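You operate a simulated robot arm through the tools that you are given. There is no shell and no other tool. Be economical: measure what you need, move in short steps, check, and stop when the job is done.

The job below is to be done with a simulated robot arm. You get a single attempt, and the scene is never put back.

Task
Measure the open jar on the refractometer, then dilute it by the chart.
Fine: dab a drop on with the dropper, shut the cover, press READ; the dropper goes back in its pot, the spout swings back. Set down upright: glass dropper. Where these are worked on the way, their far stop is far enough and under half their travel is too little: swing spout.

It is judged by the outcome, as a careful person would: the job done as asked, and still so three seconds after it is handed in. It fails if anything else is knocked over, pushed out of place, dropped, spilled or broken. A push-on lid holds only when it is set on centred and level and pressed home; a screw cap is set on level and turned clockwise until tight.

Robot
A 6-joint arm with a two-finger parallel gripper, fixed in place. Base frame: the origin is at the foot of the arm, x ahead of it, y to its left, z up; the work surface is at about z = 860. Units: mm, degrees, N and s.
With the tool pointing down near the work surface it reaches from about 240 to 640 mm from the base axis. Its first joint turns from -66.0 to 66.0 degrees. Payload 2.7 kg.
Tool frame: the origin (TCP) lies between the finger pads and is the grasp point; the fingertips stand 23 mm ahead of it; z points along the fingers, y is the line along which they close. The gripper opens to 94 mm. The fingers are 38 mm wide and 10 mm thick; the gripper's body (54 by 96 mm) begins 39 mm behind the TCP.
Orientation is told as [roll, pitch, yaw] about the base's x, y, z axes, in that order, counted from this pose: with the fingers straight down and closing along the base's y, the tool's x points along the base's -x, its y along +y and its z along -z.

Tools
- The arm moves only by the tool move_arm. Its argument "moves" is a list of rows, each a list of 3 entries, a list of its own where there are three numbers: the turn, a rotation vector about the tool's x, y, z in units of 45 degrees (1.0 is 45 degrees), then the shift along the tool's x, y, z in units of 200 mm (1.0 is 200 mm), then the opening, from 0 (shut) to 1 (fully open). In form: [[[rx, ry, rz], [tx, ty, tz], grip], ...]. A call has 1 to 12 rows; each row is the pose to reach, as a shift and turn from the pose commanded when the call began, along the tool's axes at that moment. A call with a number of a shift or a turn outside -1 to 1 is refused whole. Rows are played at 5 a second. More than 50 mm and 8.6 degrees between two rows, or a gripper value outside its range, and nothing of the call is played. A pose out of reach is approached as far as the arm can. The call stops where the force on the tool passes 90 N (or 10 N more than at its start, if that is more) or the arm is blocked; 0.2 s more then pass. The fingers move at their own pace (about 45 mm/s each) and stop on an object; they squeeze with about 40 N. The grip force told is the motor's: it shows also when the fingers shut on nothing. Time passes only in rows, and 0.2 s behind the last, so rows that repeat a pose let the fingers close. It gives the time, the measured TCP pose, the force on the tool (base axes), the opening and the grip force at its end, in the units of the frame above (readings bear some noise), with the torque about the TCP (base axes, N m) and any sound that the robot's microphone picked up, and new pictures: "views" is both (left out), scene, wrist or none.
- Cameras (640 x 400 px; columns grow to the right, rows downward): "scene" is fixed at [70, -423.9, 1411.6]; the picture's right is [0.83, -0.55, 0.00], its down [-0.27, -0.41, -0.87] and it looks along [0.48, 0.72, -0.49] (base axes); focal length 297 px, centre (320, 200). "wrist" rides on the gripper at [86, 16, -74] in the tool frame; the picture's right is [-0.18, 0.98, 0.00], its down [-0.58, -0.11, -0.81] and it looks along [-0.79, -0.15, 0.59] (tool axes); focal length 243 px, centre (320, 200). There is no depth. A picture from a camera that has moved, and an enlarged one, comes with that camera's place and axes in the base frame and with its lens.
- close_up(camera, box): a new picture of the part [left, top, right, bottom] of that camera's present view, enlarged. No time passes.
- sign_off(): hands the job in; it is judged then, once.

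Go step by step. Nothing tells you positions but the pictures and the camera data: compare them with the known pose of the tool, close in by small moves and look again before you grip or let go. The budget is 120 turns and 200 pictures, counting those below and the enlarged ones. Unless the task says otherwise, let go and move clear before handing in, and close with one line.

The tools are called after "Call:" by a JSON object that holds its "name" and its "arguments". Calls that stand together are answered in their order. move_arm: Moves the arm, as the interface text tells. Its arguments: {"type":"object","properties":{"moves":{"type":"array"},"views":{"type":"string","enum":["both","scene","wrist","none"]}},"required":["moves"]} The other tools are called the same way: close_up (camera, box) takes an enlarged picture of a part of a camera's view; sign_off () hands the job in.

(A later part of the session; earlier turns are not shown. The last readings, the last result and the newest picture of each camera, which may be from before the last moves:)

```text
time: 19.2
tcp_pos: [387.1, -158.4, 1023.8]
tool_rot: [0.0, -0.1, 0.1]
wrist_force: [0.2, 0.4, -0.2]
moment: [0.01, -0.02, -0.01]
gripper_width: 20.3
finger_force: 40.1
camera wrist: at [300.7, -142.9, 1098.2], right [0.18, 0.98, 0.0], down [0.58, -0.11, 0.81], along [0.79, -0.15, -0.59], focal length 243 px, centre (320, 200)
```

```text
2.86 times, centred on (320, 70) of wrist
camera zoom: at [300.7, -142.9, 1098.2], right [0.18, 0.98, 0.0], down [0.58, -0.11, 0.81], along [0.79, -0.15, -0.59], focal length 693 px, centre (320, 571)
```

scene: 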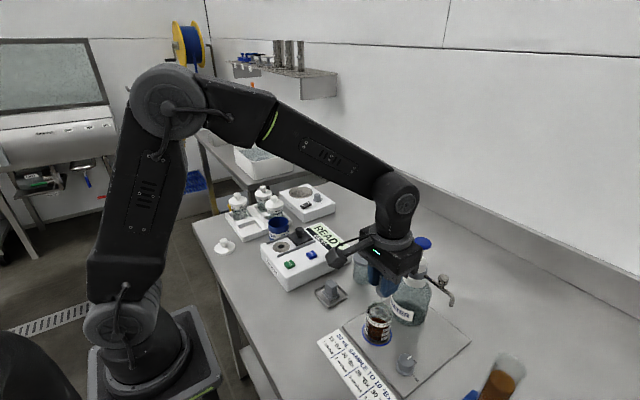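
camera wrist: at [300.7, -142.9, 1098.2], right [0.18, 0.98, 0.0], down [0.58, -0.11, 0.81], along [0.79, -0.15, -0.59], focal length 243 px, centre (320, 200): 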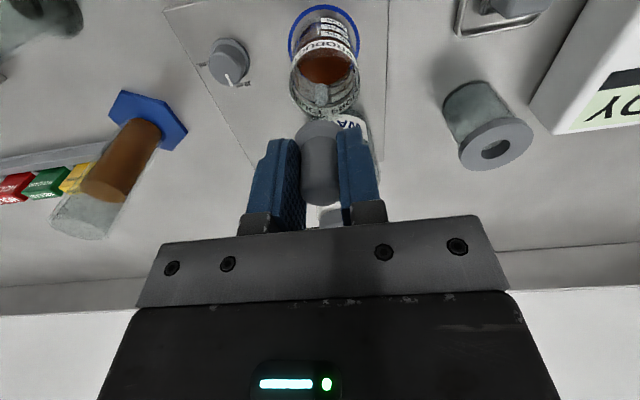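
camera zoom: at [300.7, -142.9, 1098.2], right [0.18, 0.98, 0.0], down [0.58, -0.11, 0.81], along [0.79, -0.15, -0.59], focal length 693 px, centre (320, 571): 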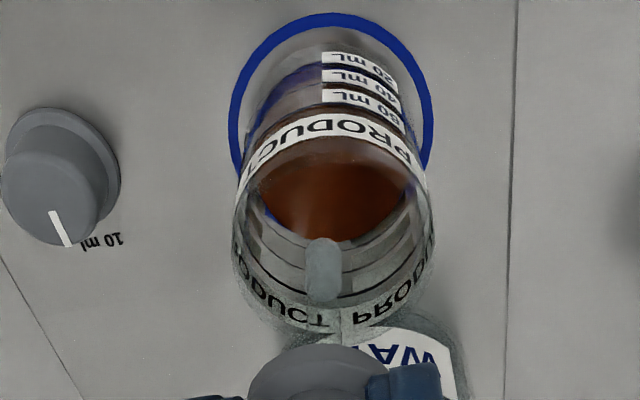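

Call:
{"name": "move_arm", "arguments": {"moves": [[[0, 0, 0], [0.0, 0.0125, 0.0], 0], [[0, 0, 0], [0.0, 0.0125, 0.1], 0], [[0, 0, 0], [0.0, 0.0125, 0.2], 0], [[0, 0, 0], [0.0, 0.0125, 0.25], 0], [[0, 0, 0], [0.0, 0.0125, 0.25], 0]]}}

Call:
{"name": "close_up", "arguments": {"camera": "scene", "box": [340, 260, 430, 350]}}

Call:
{"name": "close_up", "arguments": {"camera": "wrist", "box": [240, 0, 400, 140]}}

```text
time: 20.4
tcp_pos: [385.5, -155.1, 973.2]
tool_rot: [0.1, 0.0, 0.1]
wrist_force: [-0.4, -0.1, -0.6]
moment: [0.02, -0.03, 0.01]
gripper_width: 20.1
finger_force: 40.3
camera wrist: at [299.6, -140.3, 1049.1], right [0.18, 0.98, 0.0], down [0.58, -0.11, 0.81], along [0.79, -0.15, -0.59], focal length 243 px, centre (320, 200)
```

scene: 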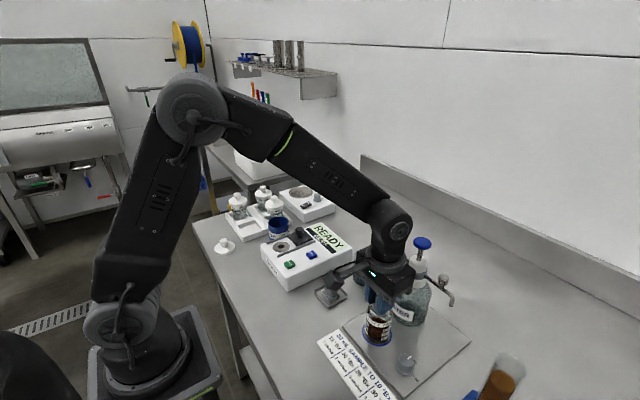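
wrist: 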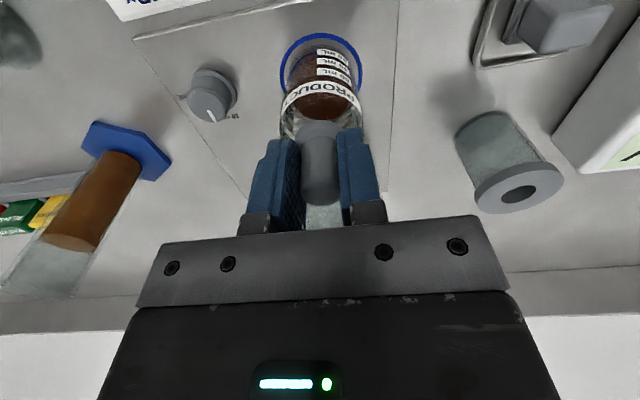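

```text
4.44 times, centred on (385, 305) of scene
camera zoom: at [70.0, -423.9, 1411.6], right [0.83, -0.55, 0.0], down [-0.27, -0.41, -0.87], along [0.48, 0.72, -0.49], focal length 1321 px, centre (31, -267)
```

zoom: 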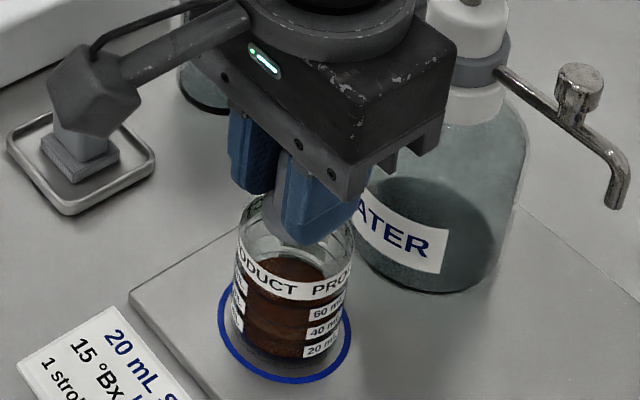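

```text
2.86 times, centred on (320, 70) of wrist
camera zoom: at [299.6, -140.3, 1049.1], right [0.18, 0.98, 0.0], down [0.58, -0.11, 0.81], along [0.79, -0.15, -0.59], focal length 693 px, centre (320, 571)
```

zoom: 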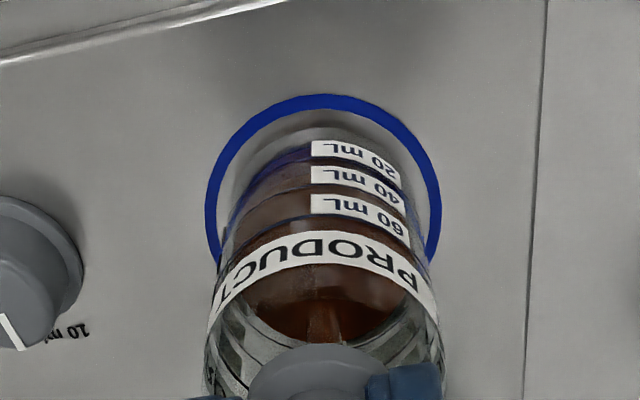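

Call:
{"name": "move_arm", "arguments": {"moves": [[[0, 0, 0], [0, 0, 0], 0], [[0, 0, 0], [0, 0, 0], 0], [[0, 0, 0], [0, 0, -0.1], 0], [[0, 0, 0], [0, 0, -0.3], 0], [[0, 0, 0], [0, 0, -0.5], 0], [[0, 0, 0], [0, 0, -0.7], 0], [[0, 0, 0], [0, 0, -0.7], 0]], "views": "scene"}}

Call:
{"name": "close_up", "arguments": {"camera": "scene", "box": [340, 230, 430, 320]}}

Call:
{"name": "close_up", "arguments": {"camera": "wrist", "box": [240, 0, 400, 140]}}

```text
time: 22.0
tcp_pos: [387.4, -155.1, 1115.1]
tool_rot: [0.0, -0.1, 0.0]
wrist_force: [-0.5, -0.6, -1.1]
moment: [-0.01, 0.0, 0.0]
gripper_width: 20.1
finger_force: 39.8
```

scene: 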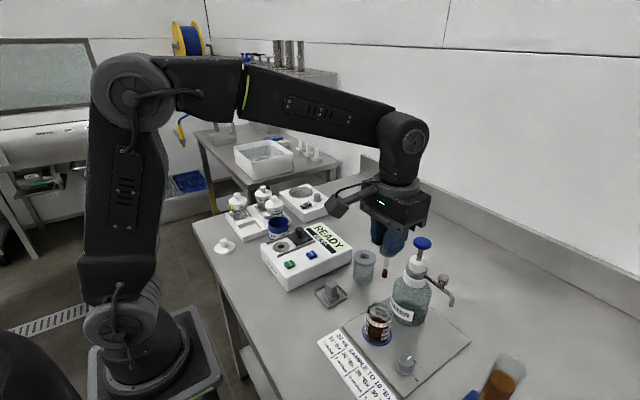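

```text
4.44 times, centred on (385, 275) of scene
camera zoom: at [70.0, -423.9, 1411.6], right [0.83, -0.55, 0.0], down [-0.27, -0.41, -0.87], along [0.48, 0.72, -0.49], focal length 1321 px, centre (31, -133)
```

zoom: 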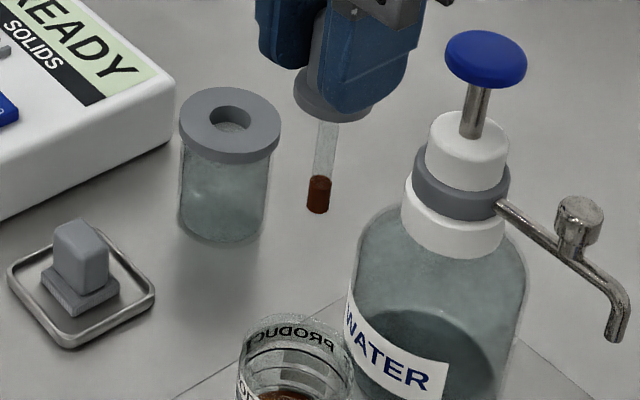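

```text
2.86 times, centred on (320, 70) of wrist
camera zoom: at [300.1, -139.9, 1190.7], right [0.18, 0.98, 0.0], down [0.58, -0.11, 0.81], along [0.79, -0.15, -0.59], focal length 693 px, centre (320, 571)
```

zoom: 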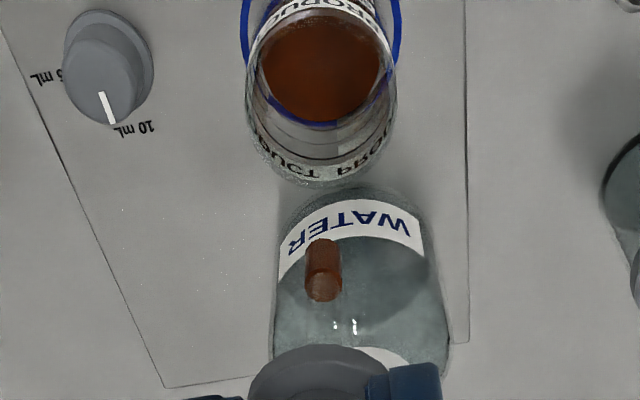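

The dropper tip is loaded with brown sample. I'll carry it over the prism.

Call:
{"name": "move_arm", "arguments": {"moves": [[[0, 0, 0], [0.05, 0.2, 0], 0], [[0, 0, 0], [0.1, 0.4, 0], 0], [[0, 0, 0], [0.15, 0.6, 0], 0], [[0, 0, 0], [0.2, 0.8, 0], 0], [[0, 0, 0], [0.263, 1.0, 0], 0]], "views": "none"}}

Call:
{"name": "move_arm", "arguments": {"moves": [[[0, 0, 0], [0, 0.2, 0], 0], [[0, 0, 0], [0, 0.4, 0.05], 0], [[0, 0, 0], [0, 0.5775, 0.15], 0], [[0, 0, 0], [0, 0.5775, 0.35], 0], [[0, 0, 0], [0, 0.5775, 0.45], 0], [[0, 0, 0], [0, 0.5775, 0.45], 0]]}}

Call:
{"name": "close_up", "arguments": {"camera": "scene", "box": [250, 190, 350, 280]}}

Call:
{"name": "close_up", "arguments": {"camera": "wrist", "box": [240, 0, 400, 140]}}

```text
time: 23.2
tcp_pos: [335.3, 45.6, 1116.2]
tool_rot: [0.1, -0.1, 0.0]
wrist_force: [0.0, 0.2, -0.7]
moment: [0.0, 0.01, 0.0]
gripper_width: 20.4
finger_force: 39.7
```

```text
time: 24.6
tcp_pos: [334.0, 159.1, 1022.8]
tool_rot: [0.0, 0.1, 0.1]
wrist_force: [1.0, 0.5, -0.7]
moment: [0.01, -0.04, 0.02]
gripper_width: 20.3
finger_force: 39.9
camera wrist: at [247.5, 174.1, 1098.5], right [0.18, 0.98, 0.0], down [0.58, -0.11, 0.81], along [0.79, -0.15, -0.59], focal length 243 px, centre (320, 200)
```

scene: 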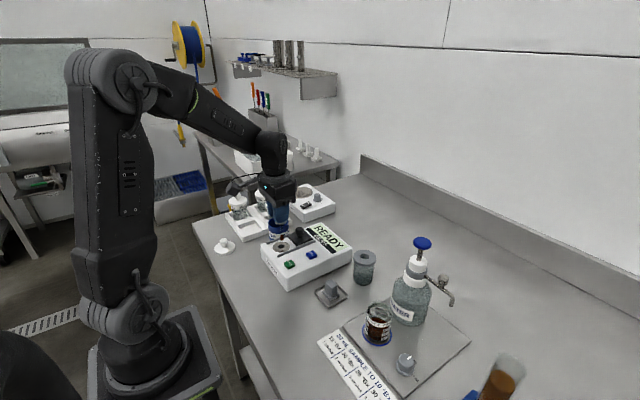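
wrist: 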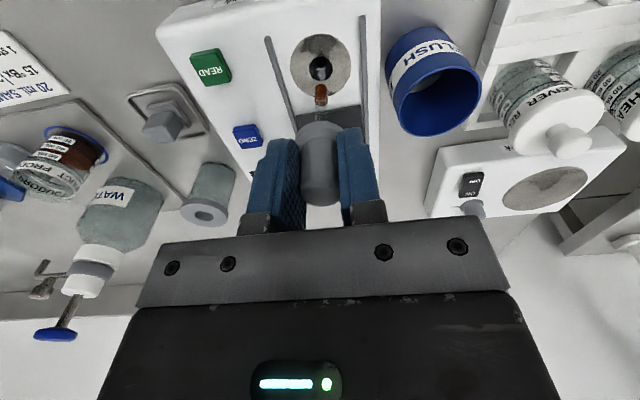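

```text
4.44 times, centred on (300, 235) of scene
camera zoom: at [70.0, -423.8, 1411.6], right [0.83, -0.55, 0.0], down [-0.27, -0.41, -0.87], along [0.48, 0.72, -0.49], focal length 1321 px, centre (409, 44)
```

zoom: 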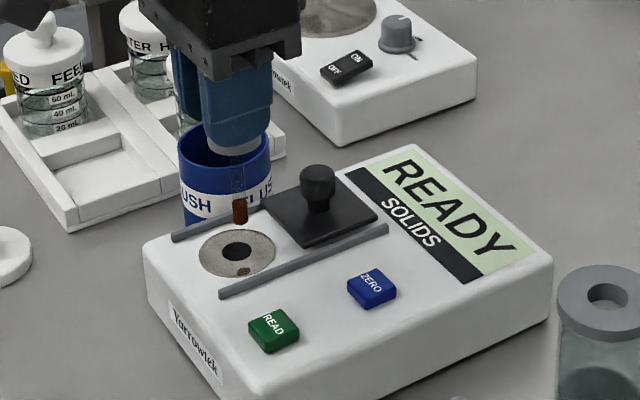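

```text
2.86 times, centred on (320, 70) of wrist
camera zoom: at [247.5, 174.1, 1098.5], right [0.18, 0.98, 0.0], down [0.58, -0.11, 0.81], along [0.79, -0.15, -0.59], focal length 693 px, centre (320, 571)
```

zoom: 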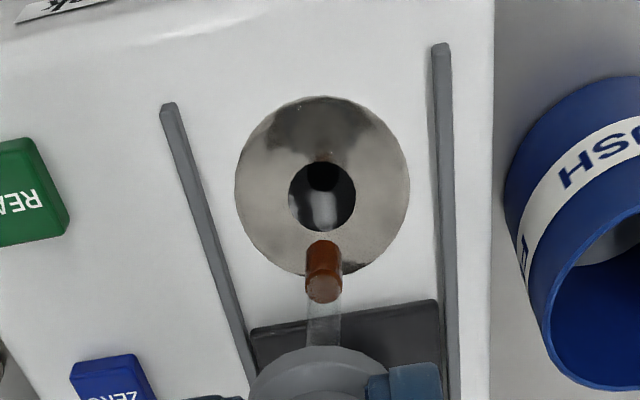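

Call:
{"name": "move_arm", "arguments": {"moves": [[[0, 0, 0], [0.0075, 0, 0.04], 0], [[0, 0, 0], [0.0075, 0, 0.085], 0], [[0, 0, 0], [0.0075, 0, 0.085], 0]], "views": "none"}}

Call:
{"name": "close_up", "arguments": {"camera": "scene", "box": [260, 220, 320, 270]}}

Call:
{"name": "close_up", "arguments": {"camera": "wrist", "box": [260, 20, 400, 140]}}

```text
time: 25.4
tcp_pos: [332.6, 160.1, 1006.1]
tool_rot: [0.0, 0.0, 0.0]
wrist_force: [0.1, -1.1, -0.6]
moment: [-0.01, -0.02, 0.01]
gripper_width: 20.4
finger_force: 40.0
```

```text
8.00 times, centred on (290, 245) of scene
camera zoom: at [70.0, -423.8, 1411.6], right [0.83, -0.55, 0.0], down [-0.27, -0.41, -0.87], along [0.48, 0.72, -0.49], focal length 2378 px, centre (560, -160)
```

zoom: 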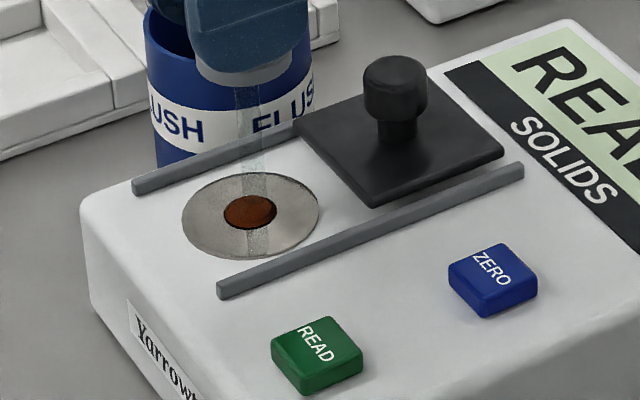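

```text
3.33 times, centred on (330, 80) of wrist
camera zoom: at [245.6, 174.3, 1081.3], right [0.18, 0.98, 0.0], down [0.58, -0.11, 0.81], along [0.79, -0.15, -0.59], focal length 809 px, centre (287, 600)
```

zoom: 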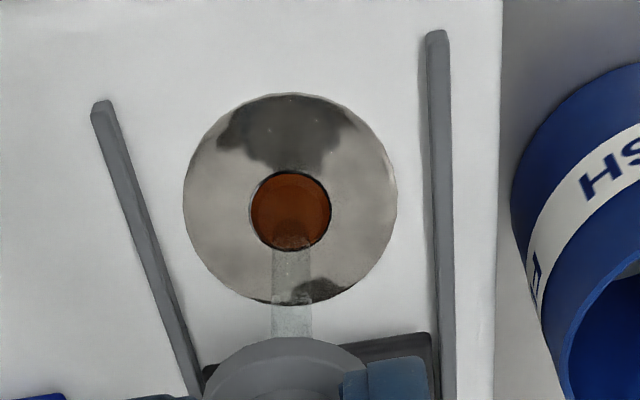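

The drop has landed on the prism. I'll lift and carry the dropper back to above its pot.

Call:
{"name": "move_arm", "arguments": {"moves": [[[0, 0, 0], [0, 0, -0.2], 0], [[0, 0, 0], [0, 0, -0.4], 0], [[0, 0, 0], [0, 0, -0.505], 0], [[0, 0, 0], [-0.138, -0.176, -0.505], 0], [[0, 0, 0], [-0.276, -0.352, -0.505], 0], [[0, 0, 0], [-0.414, -0.528, -0.505], 0], [[0, 0, 0], [-0.552, -0.704, -0.505], 0], [[0, 0, 0], [-0.6905, -0.88, -0.505], 0], [[0, 0, 0], [-0.6905, -0.88, -0.305], 0], [[0, 0, 0], [-0.6905, -0.88, -0.155], 0], [[0, 0, 0], [-0.6905, -0.88, -0.155], 0]]}}

Call:
{"name": "close_up", "arguments": {"camera": "wrist", "box": [240, 0, 400, 140]}}

Call:
{"name": "close_up", "arguments": {"camera": "scene", "box": [330, 200, 410, 290]}}

```text
time: 27.8
tcp_pos: [472.6, -16.6, 1036.8]
tool_rot: [0.0, 0.0, 0.0]
wrist_force: [0.4, 0.4, -0.1]
moment: [0.01, 0.01, -0.01]
gripper_width: 20.2
finger_force: 40.6
camera wrist: at [384.5, -2.2, 1111.4], right [0.18, 0.98, 0.0], down [0.58, -0.11, 0.81], along [0.79, -0.15, -0.59], focal length 243 px, centre (320, 200)
```

scene: 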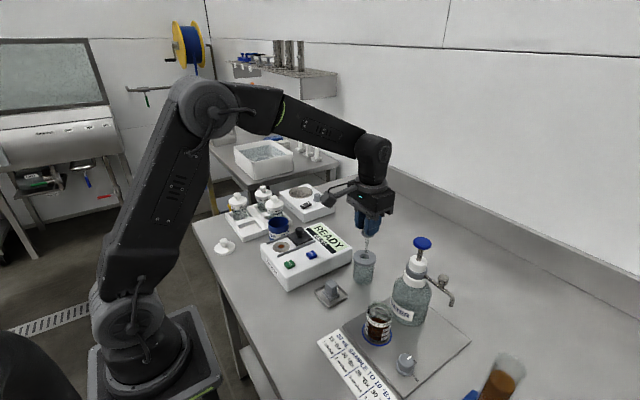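
wrist: 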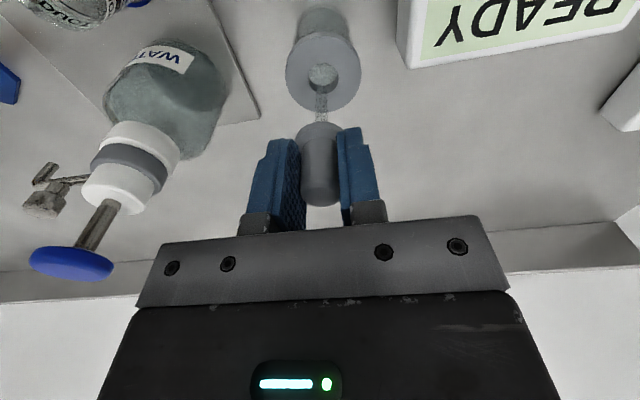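

```text
2.86 times, centred on (320, 70) of wrist
camera zoom: at [384.5, -2.2, 1111.4], right [0.18, 0.98, 0.0], down [0.58, -0.11, 0.81], along [0.79, -0.15, -0.59], focal length 693 px, centre (320, 571)
```

zoom: 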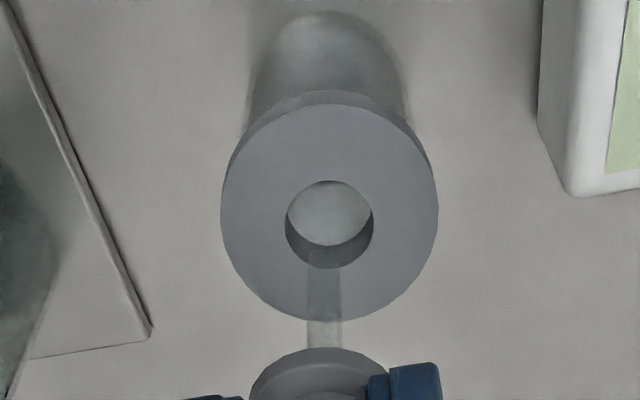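

```text
4.44 times, centred on (370, 245) of scene
camera zoom: at [70.0, -423.9, 1411.6], right [0.83, -0.55, 0.0], down [-0.27, -0.41, -0.87], along [0.48, 0.72, -0.49], focal length 1321 px, centre (98, 0)
```

zoom: 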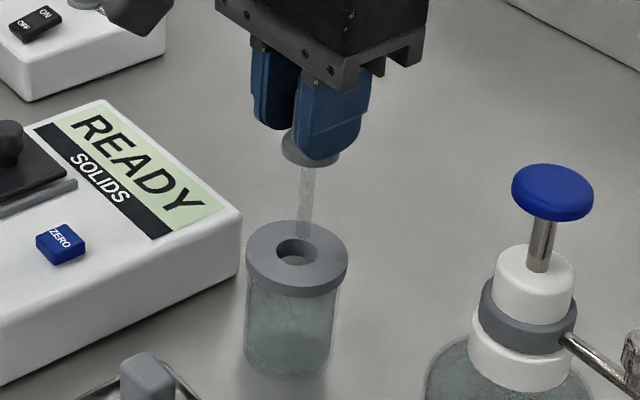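

Alignment looks good, with the tip just over the hole. Lowering to the seat.

Call:
{"name": "move_arm", "arguments": {"moves": [[[0, 0, 0], [0, 0, 0.06], 0], [[0, 0, 0], [0, 0, 0.16], 0], [[0, 0, 0], [0, 0, 0.26], 0], [[0, 0, 0], [0, 0, 0.32], 0], [[0, 0, 0], [0, 0, 0.35], 0], [[0, 0, 0], [0, 0, 0.35], 0]], "views": "wrist"}}

Call:
{"name": "close_up", "arguments": {"camera": "scene", "box": [330, 220, 410, 300]}}

```text
time: 29.2
tcp_pos: [472.4, -14.2, 968.3]
tool_rot: [0.0, 0.1, -0.1]
wrist_force: [0.1, 0.3, -0.8]
moment: [-0.01, -0.02, 0.02]
gripper_width: 20.4
finger_force: 40.2
camera wrist: at [385.5, 0.0, 1042.7], right [0.18, 0.98, 0.0], down [0.58, -0.11, 0.81], along [0.79, -0.15, -0.59], focal length 243 px, centre (320, 200)
```

wrist: 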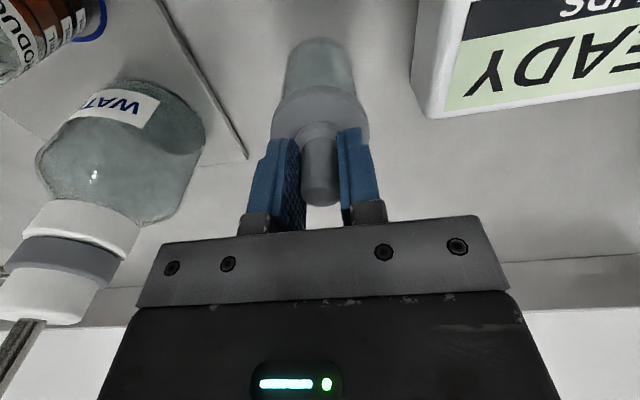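

```text
5.00 times, centred on (370, 260) of scene
camera zoom: at [70.0, -423.9, 1411.6], right [0.83, -0.55, 0.0], down [-0.27, -0.41, -0.87], along [0.48, 0.72, -0.49], focal length 1486 px, centre (70, -100)
```

zoom: 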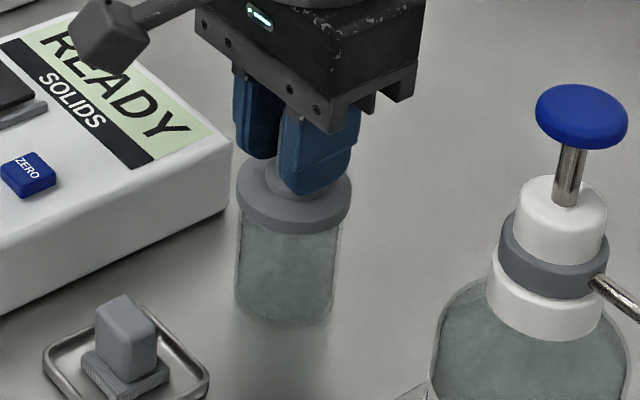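

Call:
{"name": "move_arm", "arguments": {"moves": [[[0, 0, 0], [0, 0, 0.006], 0], [[0, 0, 0], [0, 0, 0.006], 0.35], [[0, 0, 0], [0, 0, 0.006], 0.5], [[0, 0, 0], [0, 0, 0.006], 0.6], [[0, 0, 0], [0, 0, -0.1], 0.6], [[0, 0, 0], [0, 0, -0.3], 0.6], [[0, 0, 0], [0, 0, -0.4], 0.6]]}}

Call:
{"name": "close_up", "arguments": {"camera": "scene", "box": [330, 220, 410, 300]}}

```text
time: 30.8
tcp_pos: [471.0, -12.7, 1048.5]
tool_rot: [0.1, 0.1, 0.0]
wrist_force: [-0.4, -0.2, 0.8]
moment: [0.03, 0.02, 0.01]
gripper_width: 56.4
finger_force: 0.0
camera wrist: at [383.9, 1.6, 1124.5], right [0.18, 0.98, 0.0], down [0.58, -0.11, 0.81], along [0.79, -0.15, -0.59], focal length 243 px, centre (320, 200)
```

scene: 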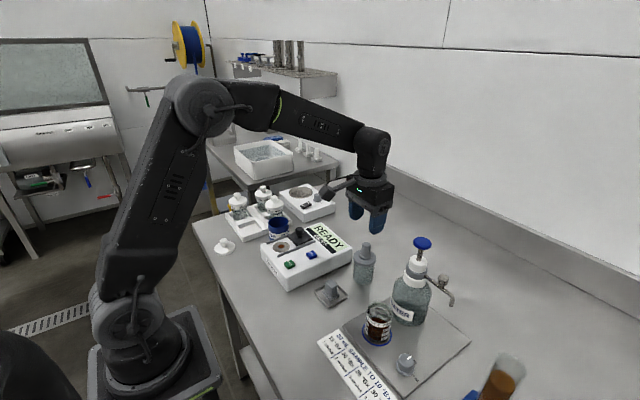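
wrist: 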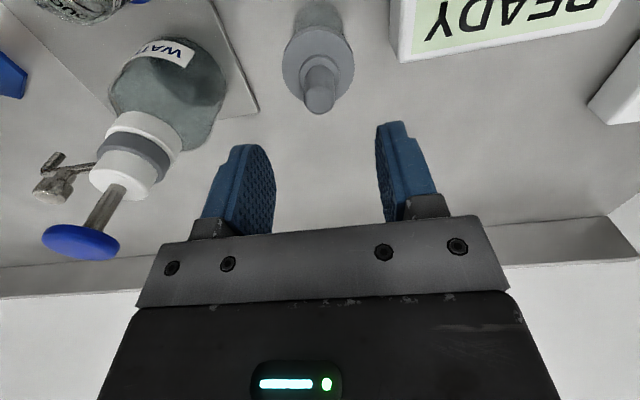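

```text
5.00 times, centred on (370, 260) of scene
camera zoom: at [70.0, -423.9, 1411.6], right [0.83, -0.55, 0.0], down [-0.27, -0.41, -0.87], along [0.48, 0.72, -0.49], focal length 1486 px, centre (70, -100)
```

zoom: 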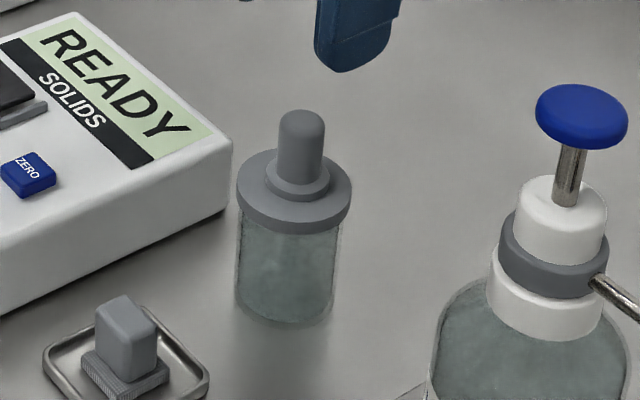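

The dropper is back upright in its pot. Now I'll return to the cover knob at about (394, 160).

Call:
{"name": "move_arm", "arguments": {"moves": [[[0, 0, 0], [0.08, 0.18, 0], 0.5], [[0, 0, 0], [0.16, 0.36, 0], 0.5], [[0, 0, 0], [0.24, 0.54, 0], 0.5], [[0, 0, 0], [0.32, 0.72, 0], 0.5], [[0, 0, 0], [0.39, 0.8825, 0], 0.5], [[0, 0, 0], [0.39, 0.8825, 0.2], 0.5], [[0, 0, 0], [0.39, 0.8825, 0.32], 0.5], [[0, 0, 0], [0.39, 0.8825, 0.32], 0.5]]}}

```text
time: 32.6
tcp_pos: [390.9, 160.0, 986.1]
tool_rot: [0.0, 0.0, 0.0]
wrist_force: [0.2, 0.6, -0.3]
moment: [-0.03, -0.01, -0.02]
gripper_width: 47.4
finger_force: 0.0
camera wrist: at [304.7, 174.1, 1059.8], right [0.18, 0.98, 0.0], down [0.58, -0.11, 0.81], along [0.79, -0.15, -0.59], focal length 243 px, centre (320, 200)
```

scene: 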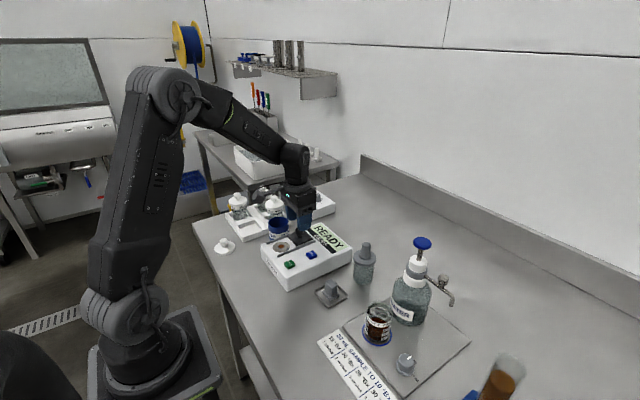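
wrist: 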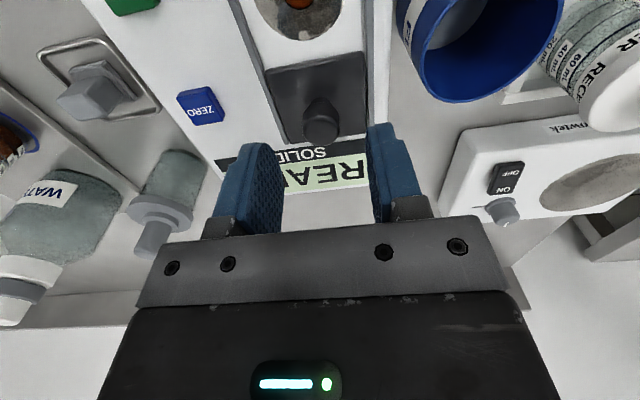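

Call:
{"name": "move_arm", "arguments": {"moves": [[[0, 0, 0], [0, 0, 0.1], 0.5], [[0, 0, 0], [0, 0, 0.2], 0.5], [[0, 0, 0], [0, 0, 0.2], 0.0], [[0, 0, 0], [0, 0, 0.2], 0.0], [[0, 0, 0], [0, 0, 0.2], 0.0], [[0, 0, 0], [0.06, 0, 0.2], 0.0], [[0, 0, 0], [0.12, 0, 0.2], 0.0], [[0, 0, 0], [0.18, 0, 0.2], 0.0], [[0, 0, 0], [0.24, 0, 0.2], 0.0], [[0, 0, 0], [0.29, 0, 0.2], 0.0], [[0, 0, 0], [0.305, 0, 0.2], 0.0]]}}

Call:
{"name": "close_up", "arguments": {"camera": "scene", "box": [250, 200, 350, 290]}}

```text
time: 35.0
tcp_pos: [331.9, 161.4, 943.5]
tool_rot: [0.0, -0.3, 0.0]
wrist_force: [14.4, -38.7, 24.7]
moment: [-0.43, 0.63, -0.05]
gripper_width: 20.8
finger_force: 45.0
camera wrist: at [245.7, 174.8, 1019.6], right [0.18, 0.98, 0.0], down [0.58, -0.11, 0.81], along [0.8, -0.15, -0.59], focal length 243 px, centre (320, 200)
```

scene: 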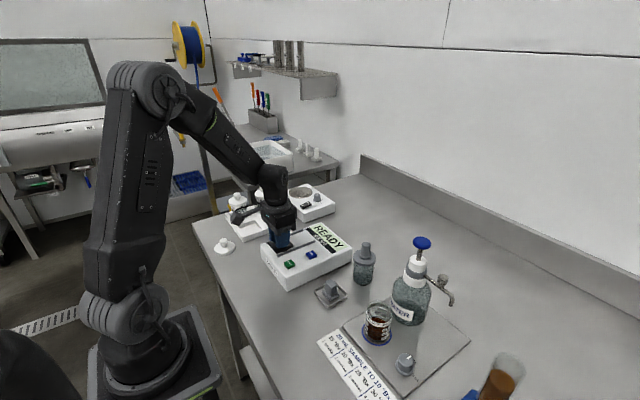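
wrist: 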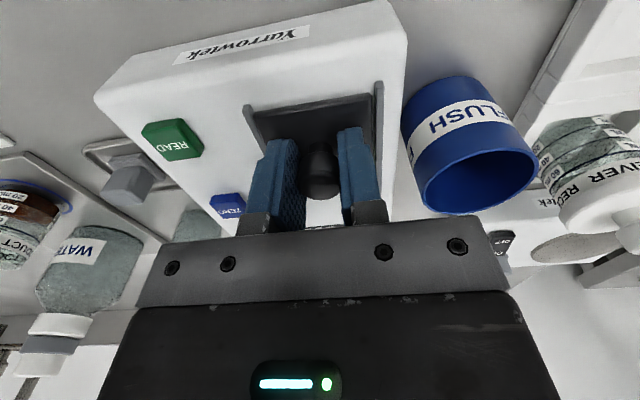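

```text
4.44 times, centred on (300, 245) of scene
camera zoom: at [70.1, -425.0, 1411.3], right [0.83, -0.55, 0.0], down [-0.27, -0.41, -0.87], along [0.48, 0.73, -0.49], focal length 1321 px, centre (409, 0)
```

zoom: 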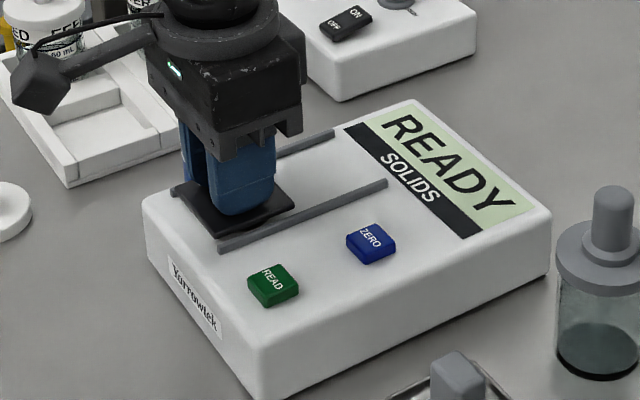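

The cover is shut. I'll release, rise and line up over READ with the fingers closed.

Call:
{"name": "move_arm", "arguments": {"moves": [[[0, 0, 0], [0, 0, 0], 0.3], [[0, 0, 0], [0, 0, 0], 0.5], [[0, 0, 0], [0, 0, 0], 0.5], [[0, 0, 0], [0, 0, -0.1], 0.5], [[0, 0, 0], [0, 0, -0.27], 0.4], [[0, 0, 0], [0.04, -0.2, -0.27], 0], [[0, 0, 0], [0.08, -0.4, -0.27], 0], [[0, 0, 0], [0.08, -0.4, -0.15], 0], [[0, 0, 0], [0.08, -0.4, -0.09], 0], [[0, 0, 0], [0.08, -0.4, -0.09], 0]]}}

Call:
{"name": "close_up", "arguments": {"camera": "scene", "box": [250, 200, 350, 290]}}

```text
time: 37.2
tcp_pos: [314.8, 81.9, 961.5]
tool_rot: [0.0, -0.1, 0.0]
wrist_force: [0.1, -0.4, 0.0]
moment: [0.03, -0.01, 0.04]
gripper_width: 0.1
finger_force: 39.8
camera wrist: at [228.3, 96.9, 1037.3], right [0.18, 0.98, 0.0], down [0.58, -0.11, 0.81], along [0.79, -0.15, -0.59], focal length 243 px, centre (320, 200)
```

scene: 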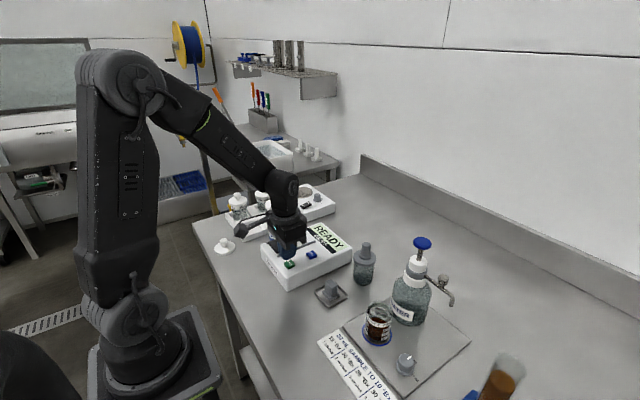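
wrist: 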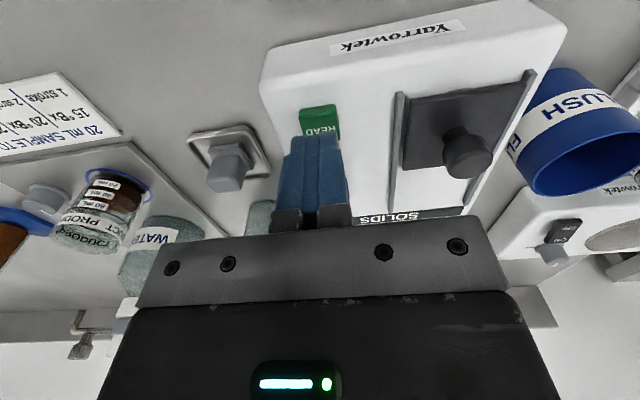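

```text
4.44 times, centred on (300, 245) of scene
camera zoom: at [70.0, -423.9, 1411.6], right [0.83, -0.55, 0.0], down [-0.27, -0.41, -0.87], along [0.48, 0.72, -0.49], focal length 1321 px, centre (409, 0)
```

zoom: 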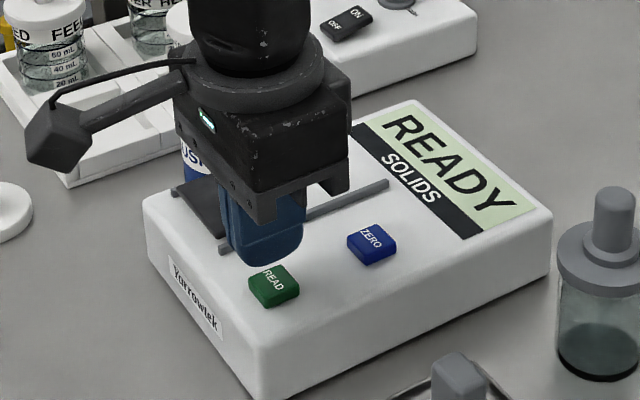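

Call:
{"name": "move_arm", "arguments": {"moves": [[[0, 0, 0], [0, 0, 0.06], 0], [[0, 0, 0], [0, 0, 0.095], 0], [[0, 0, 0], [0, 0, 0.11], 0], [[0, 0, 0], [0, 0, 0.12], 0]]}}

```text
time: 38.2
tcp_pos: [316.3, 82.2, 938.0]
tool_rot: [-0.1, -0.1, 0.0]
wrist_force: [1.5, 0.4, 1.3]
moment: [0.0, 0.01, -0.02]
gripper_width: 0.0
finger_force: 39.6
heard: click
camera wrist: at [229.2, 96.8, 1012.8], right [0.18, 0.98, 0.0], down [0.58, -0.11, 0.81], along [0.79, -0.15, -0.59], focal length 243 px, centre (320, 200)
```

scene: 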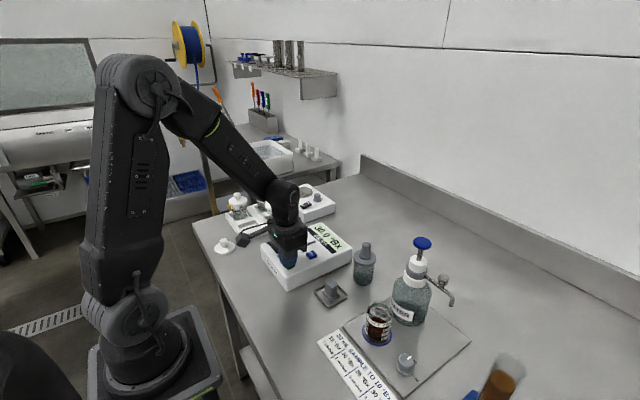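
wrist: 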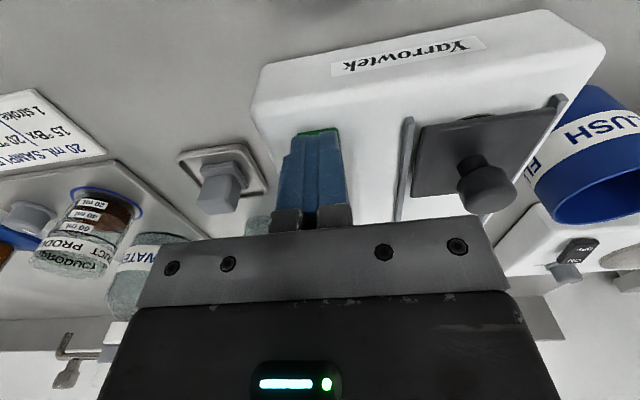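

Click heard, and the display has changed. I'll rise and read it.

Call:
{"name": "move_arm", "arguments": {"moves": [[[0, 0, 0], [0, 0, -0.1], 0], [[0, 0, 0], [0, 0, -0.3], 0], [[0, 0, 0], [0, -0.2, -0.5], 0], [[0, 0, 0], [0, -0.4, -0.55], 0], [[0, 0, 0], [0, -0.6, -0.55], 0.3]], "views": "wrist"}}

Call:
{"name": "close_up", "arguments": {"camera": "scene", "box": [250, 210, 360, 290]}}

```text
refused: row 3 steps farther than a row can; nothing moved
```

```text
5.00 times, centred on (305, 250) of scene
camera zoom: at [70.0, -423.9, 1411.6], right [0.83, -0.55, 0.0], down [-0.27, -0.41, -0.87], along [0.48, 0.72, -0.49], focal length 1486 px, centre (395, -50)
```

zoom: 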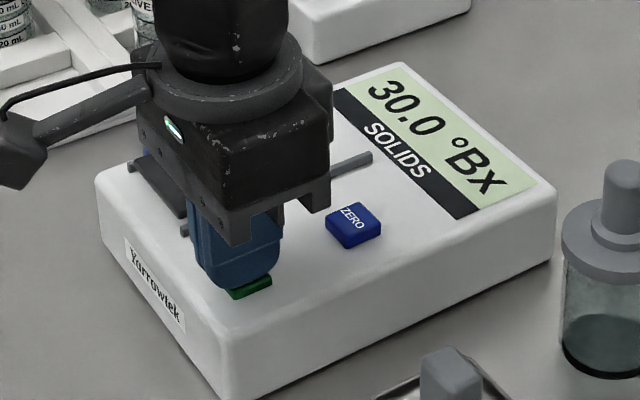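

The display reads 30.0 °Bx, so 4 strokes at 10 mL. Next I'll rise and move over to study the dispenser.

Call:
{"name": "move_arm", "arguments": {"moves": [[[0, 0, 0], [0, 0, -0.1], 0], [[0, 0, 0], [0, 0, -0.3], 0], [[0, 0, 0], [0, 0, -0.5], 0], [[0, 0, 0], [0, 0, -0.7], 0], [[0, 0, 0], [0, 0, -0.9], 0.3], [[0, 0, 0], [-0.05, -0.2, -0.9], 0.6], [[0, 0, 0], [-0.1, -0.4, -0.9], 0.8], [[0, 0, 0], [-0.15, -0.6, -0.9], 1], [[0, 0, 0], [-0.2, -0.8, -0.9], 1], [[0, 0, 0], [-0.25, -1.0, -0.9], 1], [[0, 0, 0], [-0.25, -1.0, -0.9], 1]]}}

Call:
{"name": "close_up", "arguments": {"camera": "scene", "box": [250, 210, 360, 290]}}

Call:
{"name": "close_up", "arguments": {"camera": "wrist", "box": [200, 90, 440, 240]}}

```text
time: 40.6
tcp_pos: [363.4, -122.4, 1120.1]
tool_rot: [0.0, 0.0, -0.1]
wrist_force: [-0.5, -0.3, 0.1]
moment: [-0.02, 0.0, -0.02]
gripper_width: 94.0
finger_force: 0.0
camera wrist: at [276.4, -106.9, 1194.9], right [0.18, 0.98, 0.0], down [0.58, -0.11, 0.81], along [0.79, -0.15, -0.59], focal length 243 px, centre (320, 200)
```

scene: 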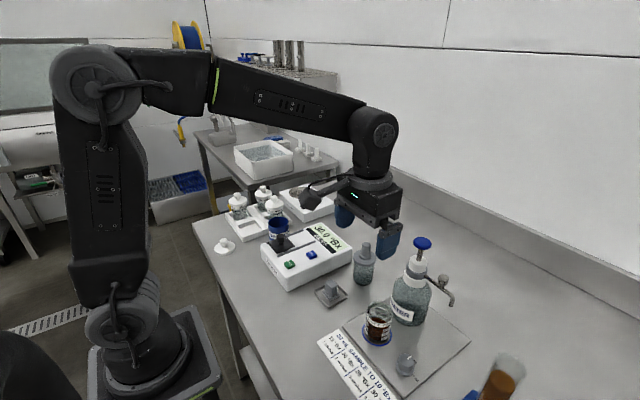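
wrist: 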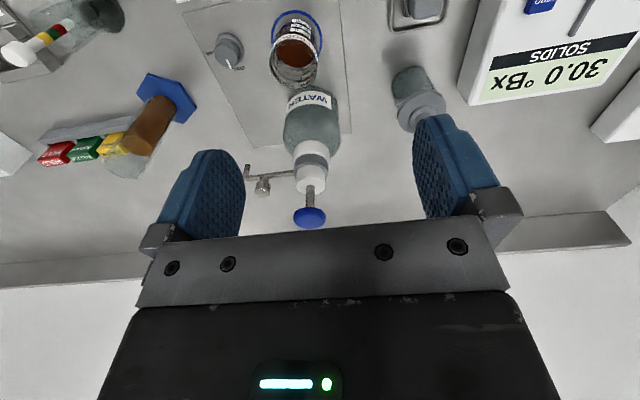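

```text
5.00 times, centred on (305, 250) of scene
camera zoom: at [70.0, -423.9, 1411.6], right [0.83, -0.55, 0.0], down [-0.27, -0.41, -0.87], along [0.48, 0.72, -0.49], focal length 1486 px, centre (395, -50)
```

zoom: 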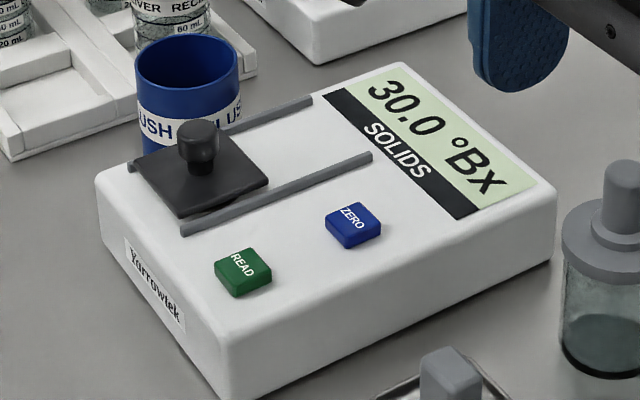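

```text
2.67 times, centred on (320, 165) of wrist
camera zoom: at [276.4, -106.9, 1194.9], right [0.18, 0.98, 0.0], down [0.58, -0.11, 0.81], along [0.79, -0.15, -0.59], focal length 647 px, centre (320, 293)
```

zoom: 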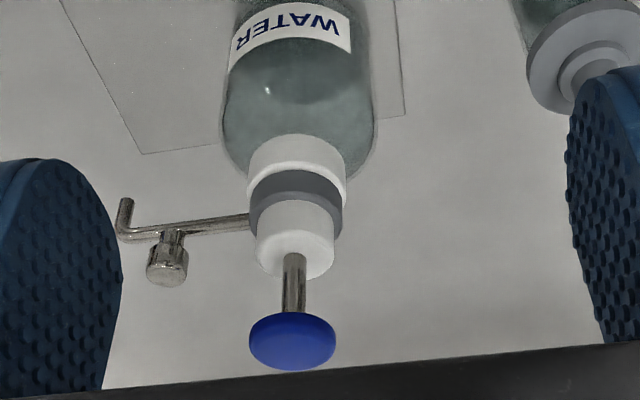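

Handle top is at about (481.5, -212.5, 1023), the pump head at (483, -157, 1063), and the spout points along -y. I'll approach the handle from above.

Call:
{"name": "move_arm", "arguments": {"moves": [[[0, 0, 0], [0, -0.22, 0], 0.37], [[0, 0, 0], [0, -0.45, 0], 0.37], [[0, 0, 0], [-0.2, -0.45, 0], 0.37], [[0, 0, 0], [-0.4, -0.45, 0], 0.37], [[0, 0, 0], [-0.59, -0.45, 0], 0.37], [[0, 0, 0], [-0.59, -0.45, 0.2], 0.37], [[0, 0, 0], [-0.59, -0.45, 0.3], 0.37], [[0, 0, 0], [-0.59, -0.45, 0.3], 0.37]]}}

Call:
{"name": "close_up", "arguments": {"camera": "wrist", "box": [220, 90, 420, 230]}}

Call:
{"name": "close_up", "arguments": {"camera": "scene", "box": [370, 200, 490, 310]}}

```text
time: 42.4
tcp_pos: [485.8, -206.4, 1059.1]
tool_rot: [0.1, -0.1, 0.0]
wrist_force: [-0.1, -0.7, 0.0]
moment: [-0.02, 0.0, 0.01]
gripper_width: 34.9
finger_force: 0.0
camera wrist: at [398.8, -192.2, 1133.6], right [0.18, 0.98, 0.0], down [0.58, -0.11, 0.81], along [0.79, -0.15, -0.59], focal length 243 px, centre (320, 200)
```

scene: 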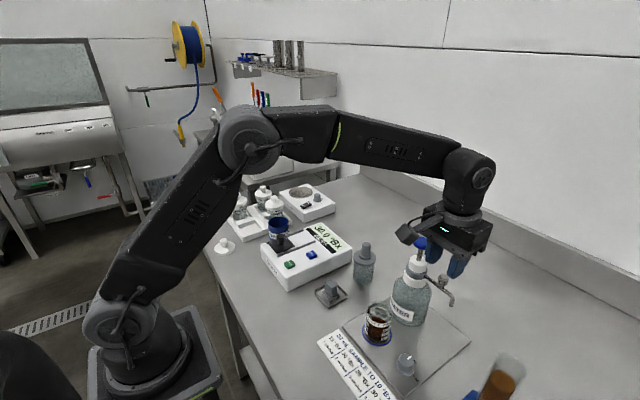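
wrist: 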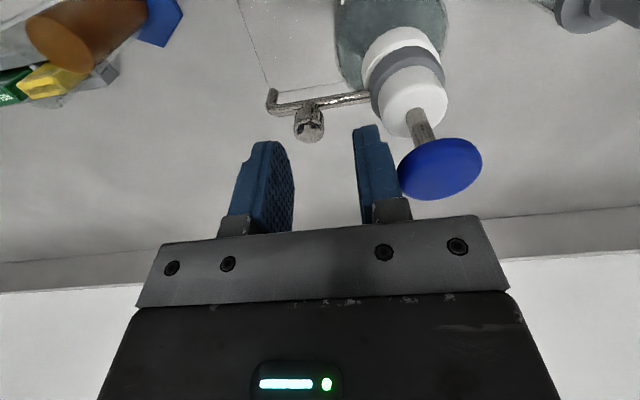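

```text
2.86 times, centred on (320, 160) of wrist
camera zoom: at [398.8, -192.2, 1133.6], right [0.18, 0.98, 0.0], down [0.58, -0.11, 0.81], along [0.79, -0.15, -0.59], focal length 693 px, centre (320, 314)
```

zoom: 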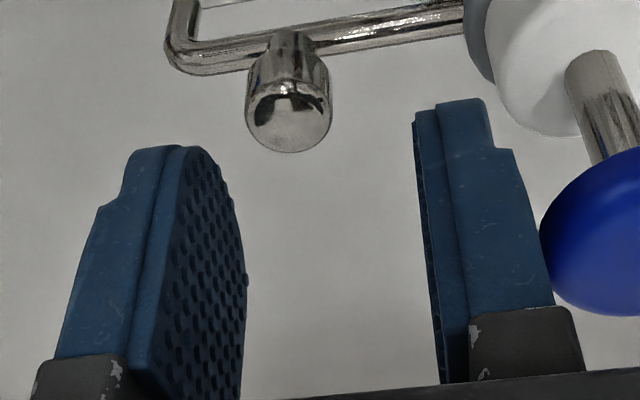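

```text
3.64 times, centred on (430, 255) of scene
camera zoom: at [70.0, -423.9, 1411.6], right [0.83, -0.55, 0.0], down [-0.27, -0.41, -0.87], along [0.48, 0.72, -0.49], focal length 1081 px, centre (-80, 0)
```

zoom: 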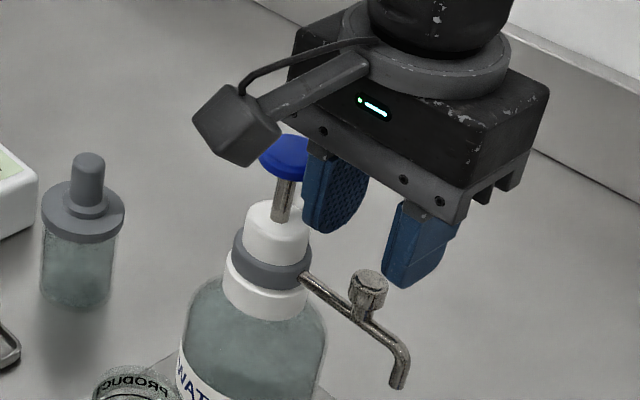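

Call:
{"name": "move_arm", "arguments": {"moves": [[[0, 0, 0], [0.005, -0.025, 0], 0.37], [[0, 0, 0], [0.005, -0.025, 0.07], 0.37], [[0, 0, 0], [0.005, -0.025, 0.142], 0.37], [[0, 0, 0], [0.005, -0.025, 0.142], 0.2], [[0, 0, 0], [0.005, -0.025, 0.142], 0.0], [[0, 0, 0], [0.005, -0.025, 0.142], 0.0]]}}

Call:
{"name": "close_up", "arguments": {"camera": "wrist", "box": [220, 90, 420, 230]}}

Call:
{"name": "close_up", "arguments": {"camera": "scene", "box": [370, 200, 490, 310]}}

```text
time: 43.8
tcp_pos: [482.6, -212.6, 1030.8]
tool_rot: [0.2, 0.0, 0.0]
wrist_force: [-0.7, 3.6, 0.2]
moment: [0.05, -0.14, 0.0]
gripper_width: 16.8
finger_force: 44.8
camera wrist: at [396.7, -198.6, 1106.3], right [0.18, 0.98, 0.0], down [0.58, -0.11, 0.81], along [0.79, -0.15, -0.59], focal length 243 px, centre (320, 200)
```

scene: 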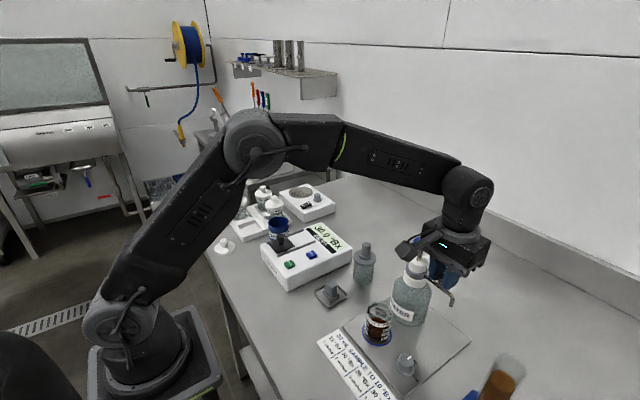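
wrist: 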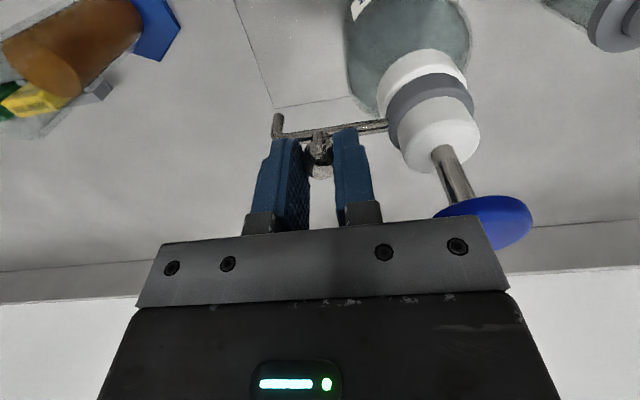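

```text
2.86 times, centred on (320, 160) of wrist
camera zoom: at [396.7, -198.6, 1106.3], right [0.18, 0.98, 0.0], down [0.58, -0.11, 0.81], along [0.79, -0.15, -0.59], focal length 693 px, centre (320, 314)
```

zoom: 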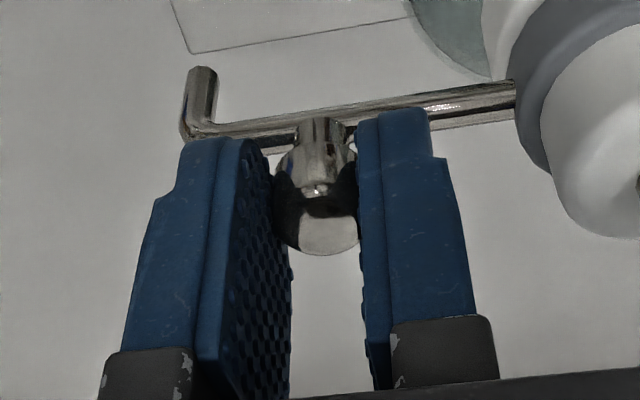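

```text
3.64 times, centred on (430, 255) of scene
camera zoom: at [70.0, -423.8, 1411.7], right [0.83, -0.55, 0.0], down [-0.27, -0.41, -0.87], along [0.48, 0.72, -0.49], focal length 1081 px, centre (-80, 0)
```

zoom: 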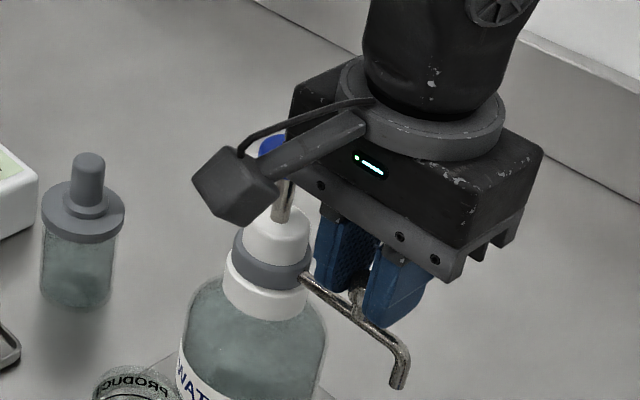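

The handle is gripped. Now I'll swing it along the arc toward the jar, clockwise from above, halfway first.

Call:
{"name": "move_arm", "arguments": {"moves": [[[0, 0, 0], [0.048, 0.004, 0], 0], [[0, 0, 0], [0.095, 0.0167, 0], 0], [[0, 0, 0], [0.139, 0.037, 0], 0], [[0, 0, 0], [0.178, 0.065, 0], 0], [[0, 0, 0], [0.213, 0.099, 0], 0]]}}

Call:
{"name": "close_up", "arguments": {"camera": "scene", "box": [350, 230, 470, 340]}}

```text
time: 45.0
tcp_pos: [437.6, -196.1, 1031.0]
tool_rot: [-0.2, 0.2, 0.0]
wrist_force: [-16.7, -24.4, 12.7]
moment: [-0.48, 0.31, -0.41]
gripper_width: 17.1
finger_force: 45.0
camera wrist: at [351.8, -181.1, 1106.3], right [0.19, 0.98, 0.0], down [0.58, -0.11, 0.81], along [0.79, -0.15, -0.59], focal length 243 px, centre (320, 200)
```

scene: 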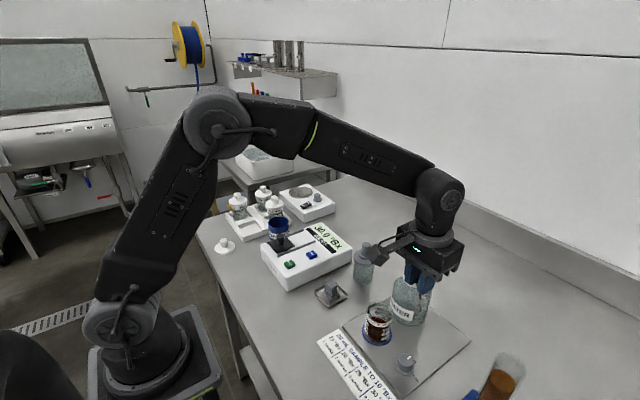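
wrist: 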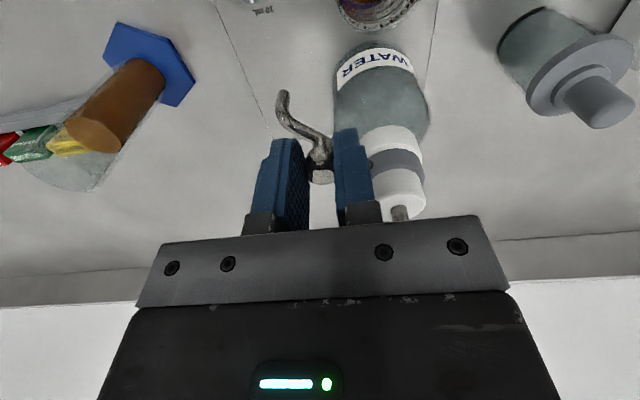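

```text
3.64 times, centred on (410, 285) of scene
camera zoom: at [69.3, -424.5, 1411.5], right [0.83, -0.55, 0.0], down [-0.27, -0.41, -0.87], along [0.48, 0.72, -0.49], focal length 1081 px, centre (-7, -109)
```

zoom: 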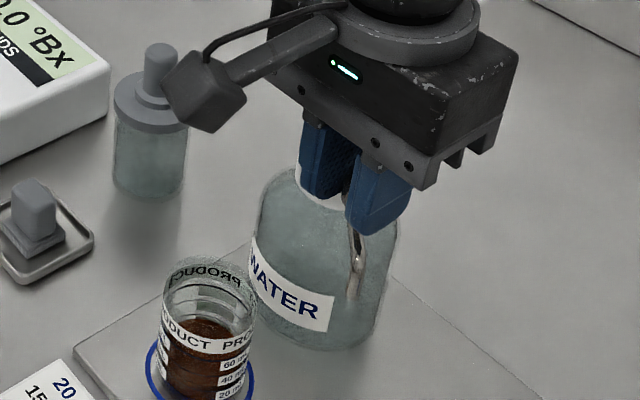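

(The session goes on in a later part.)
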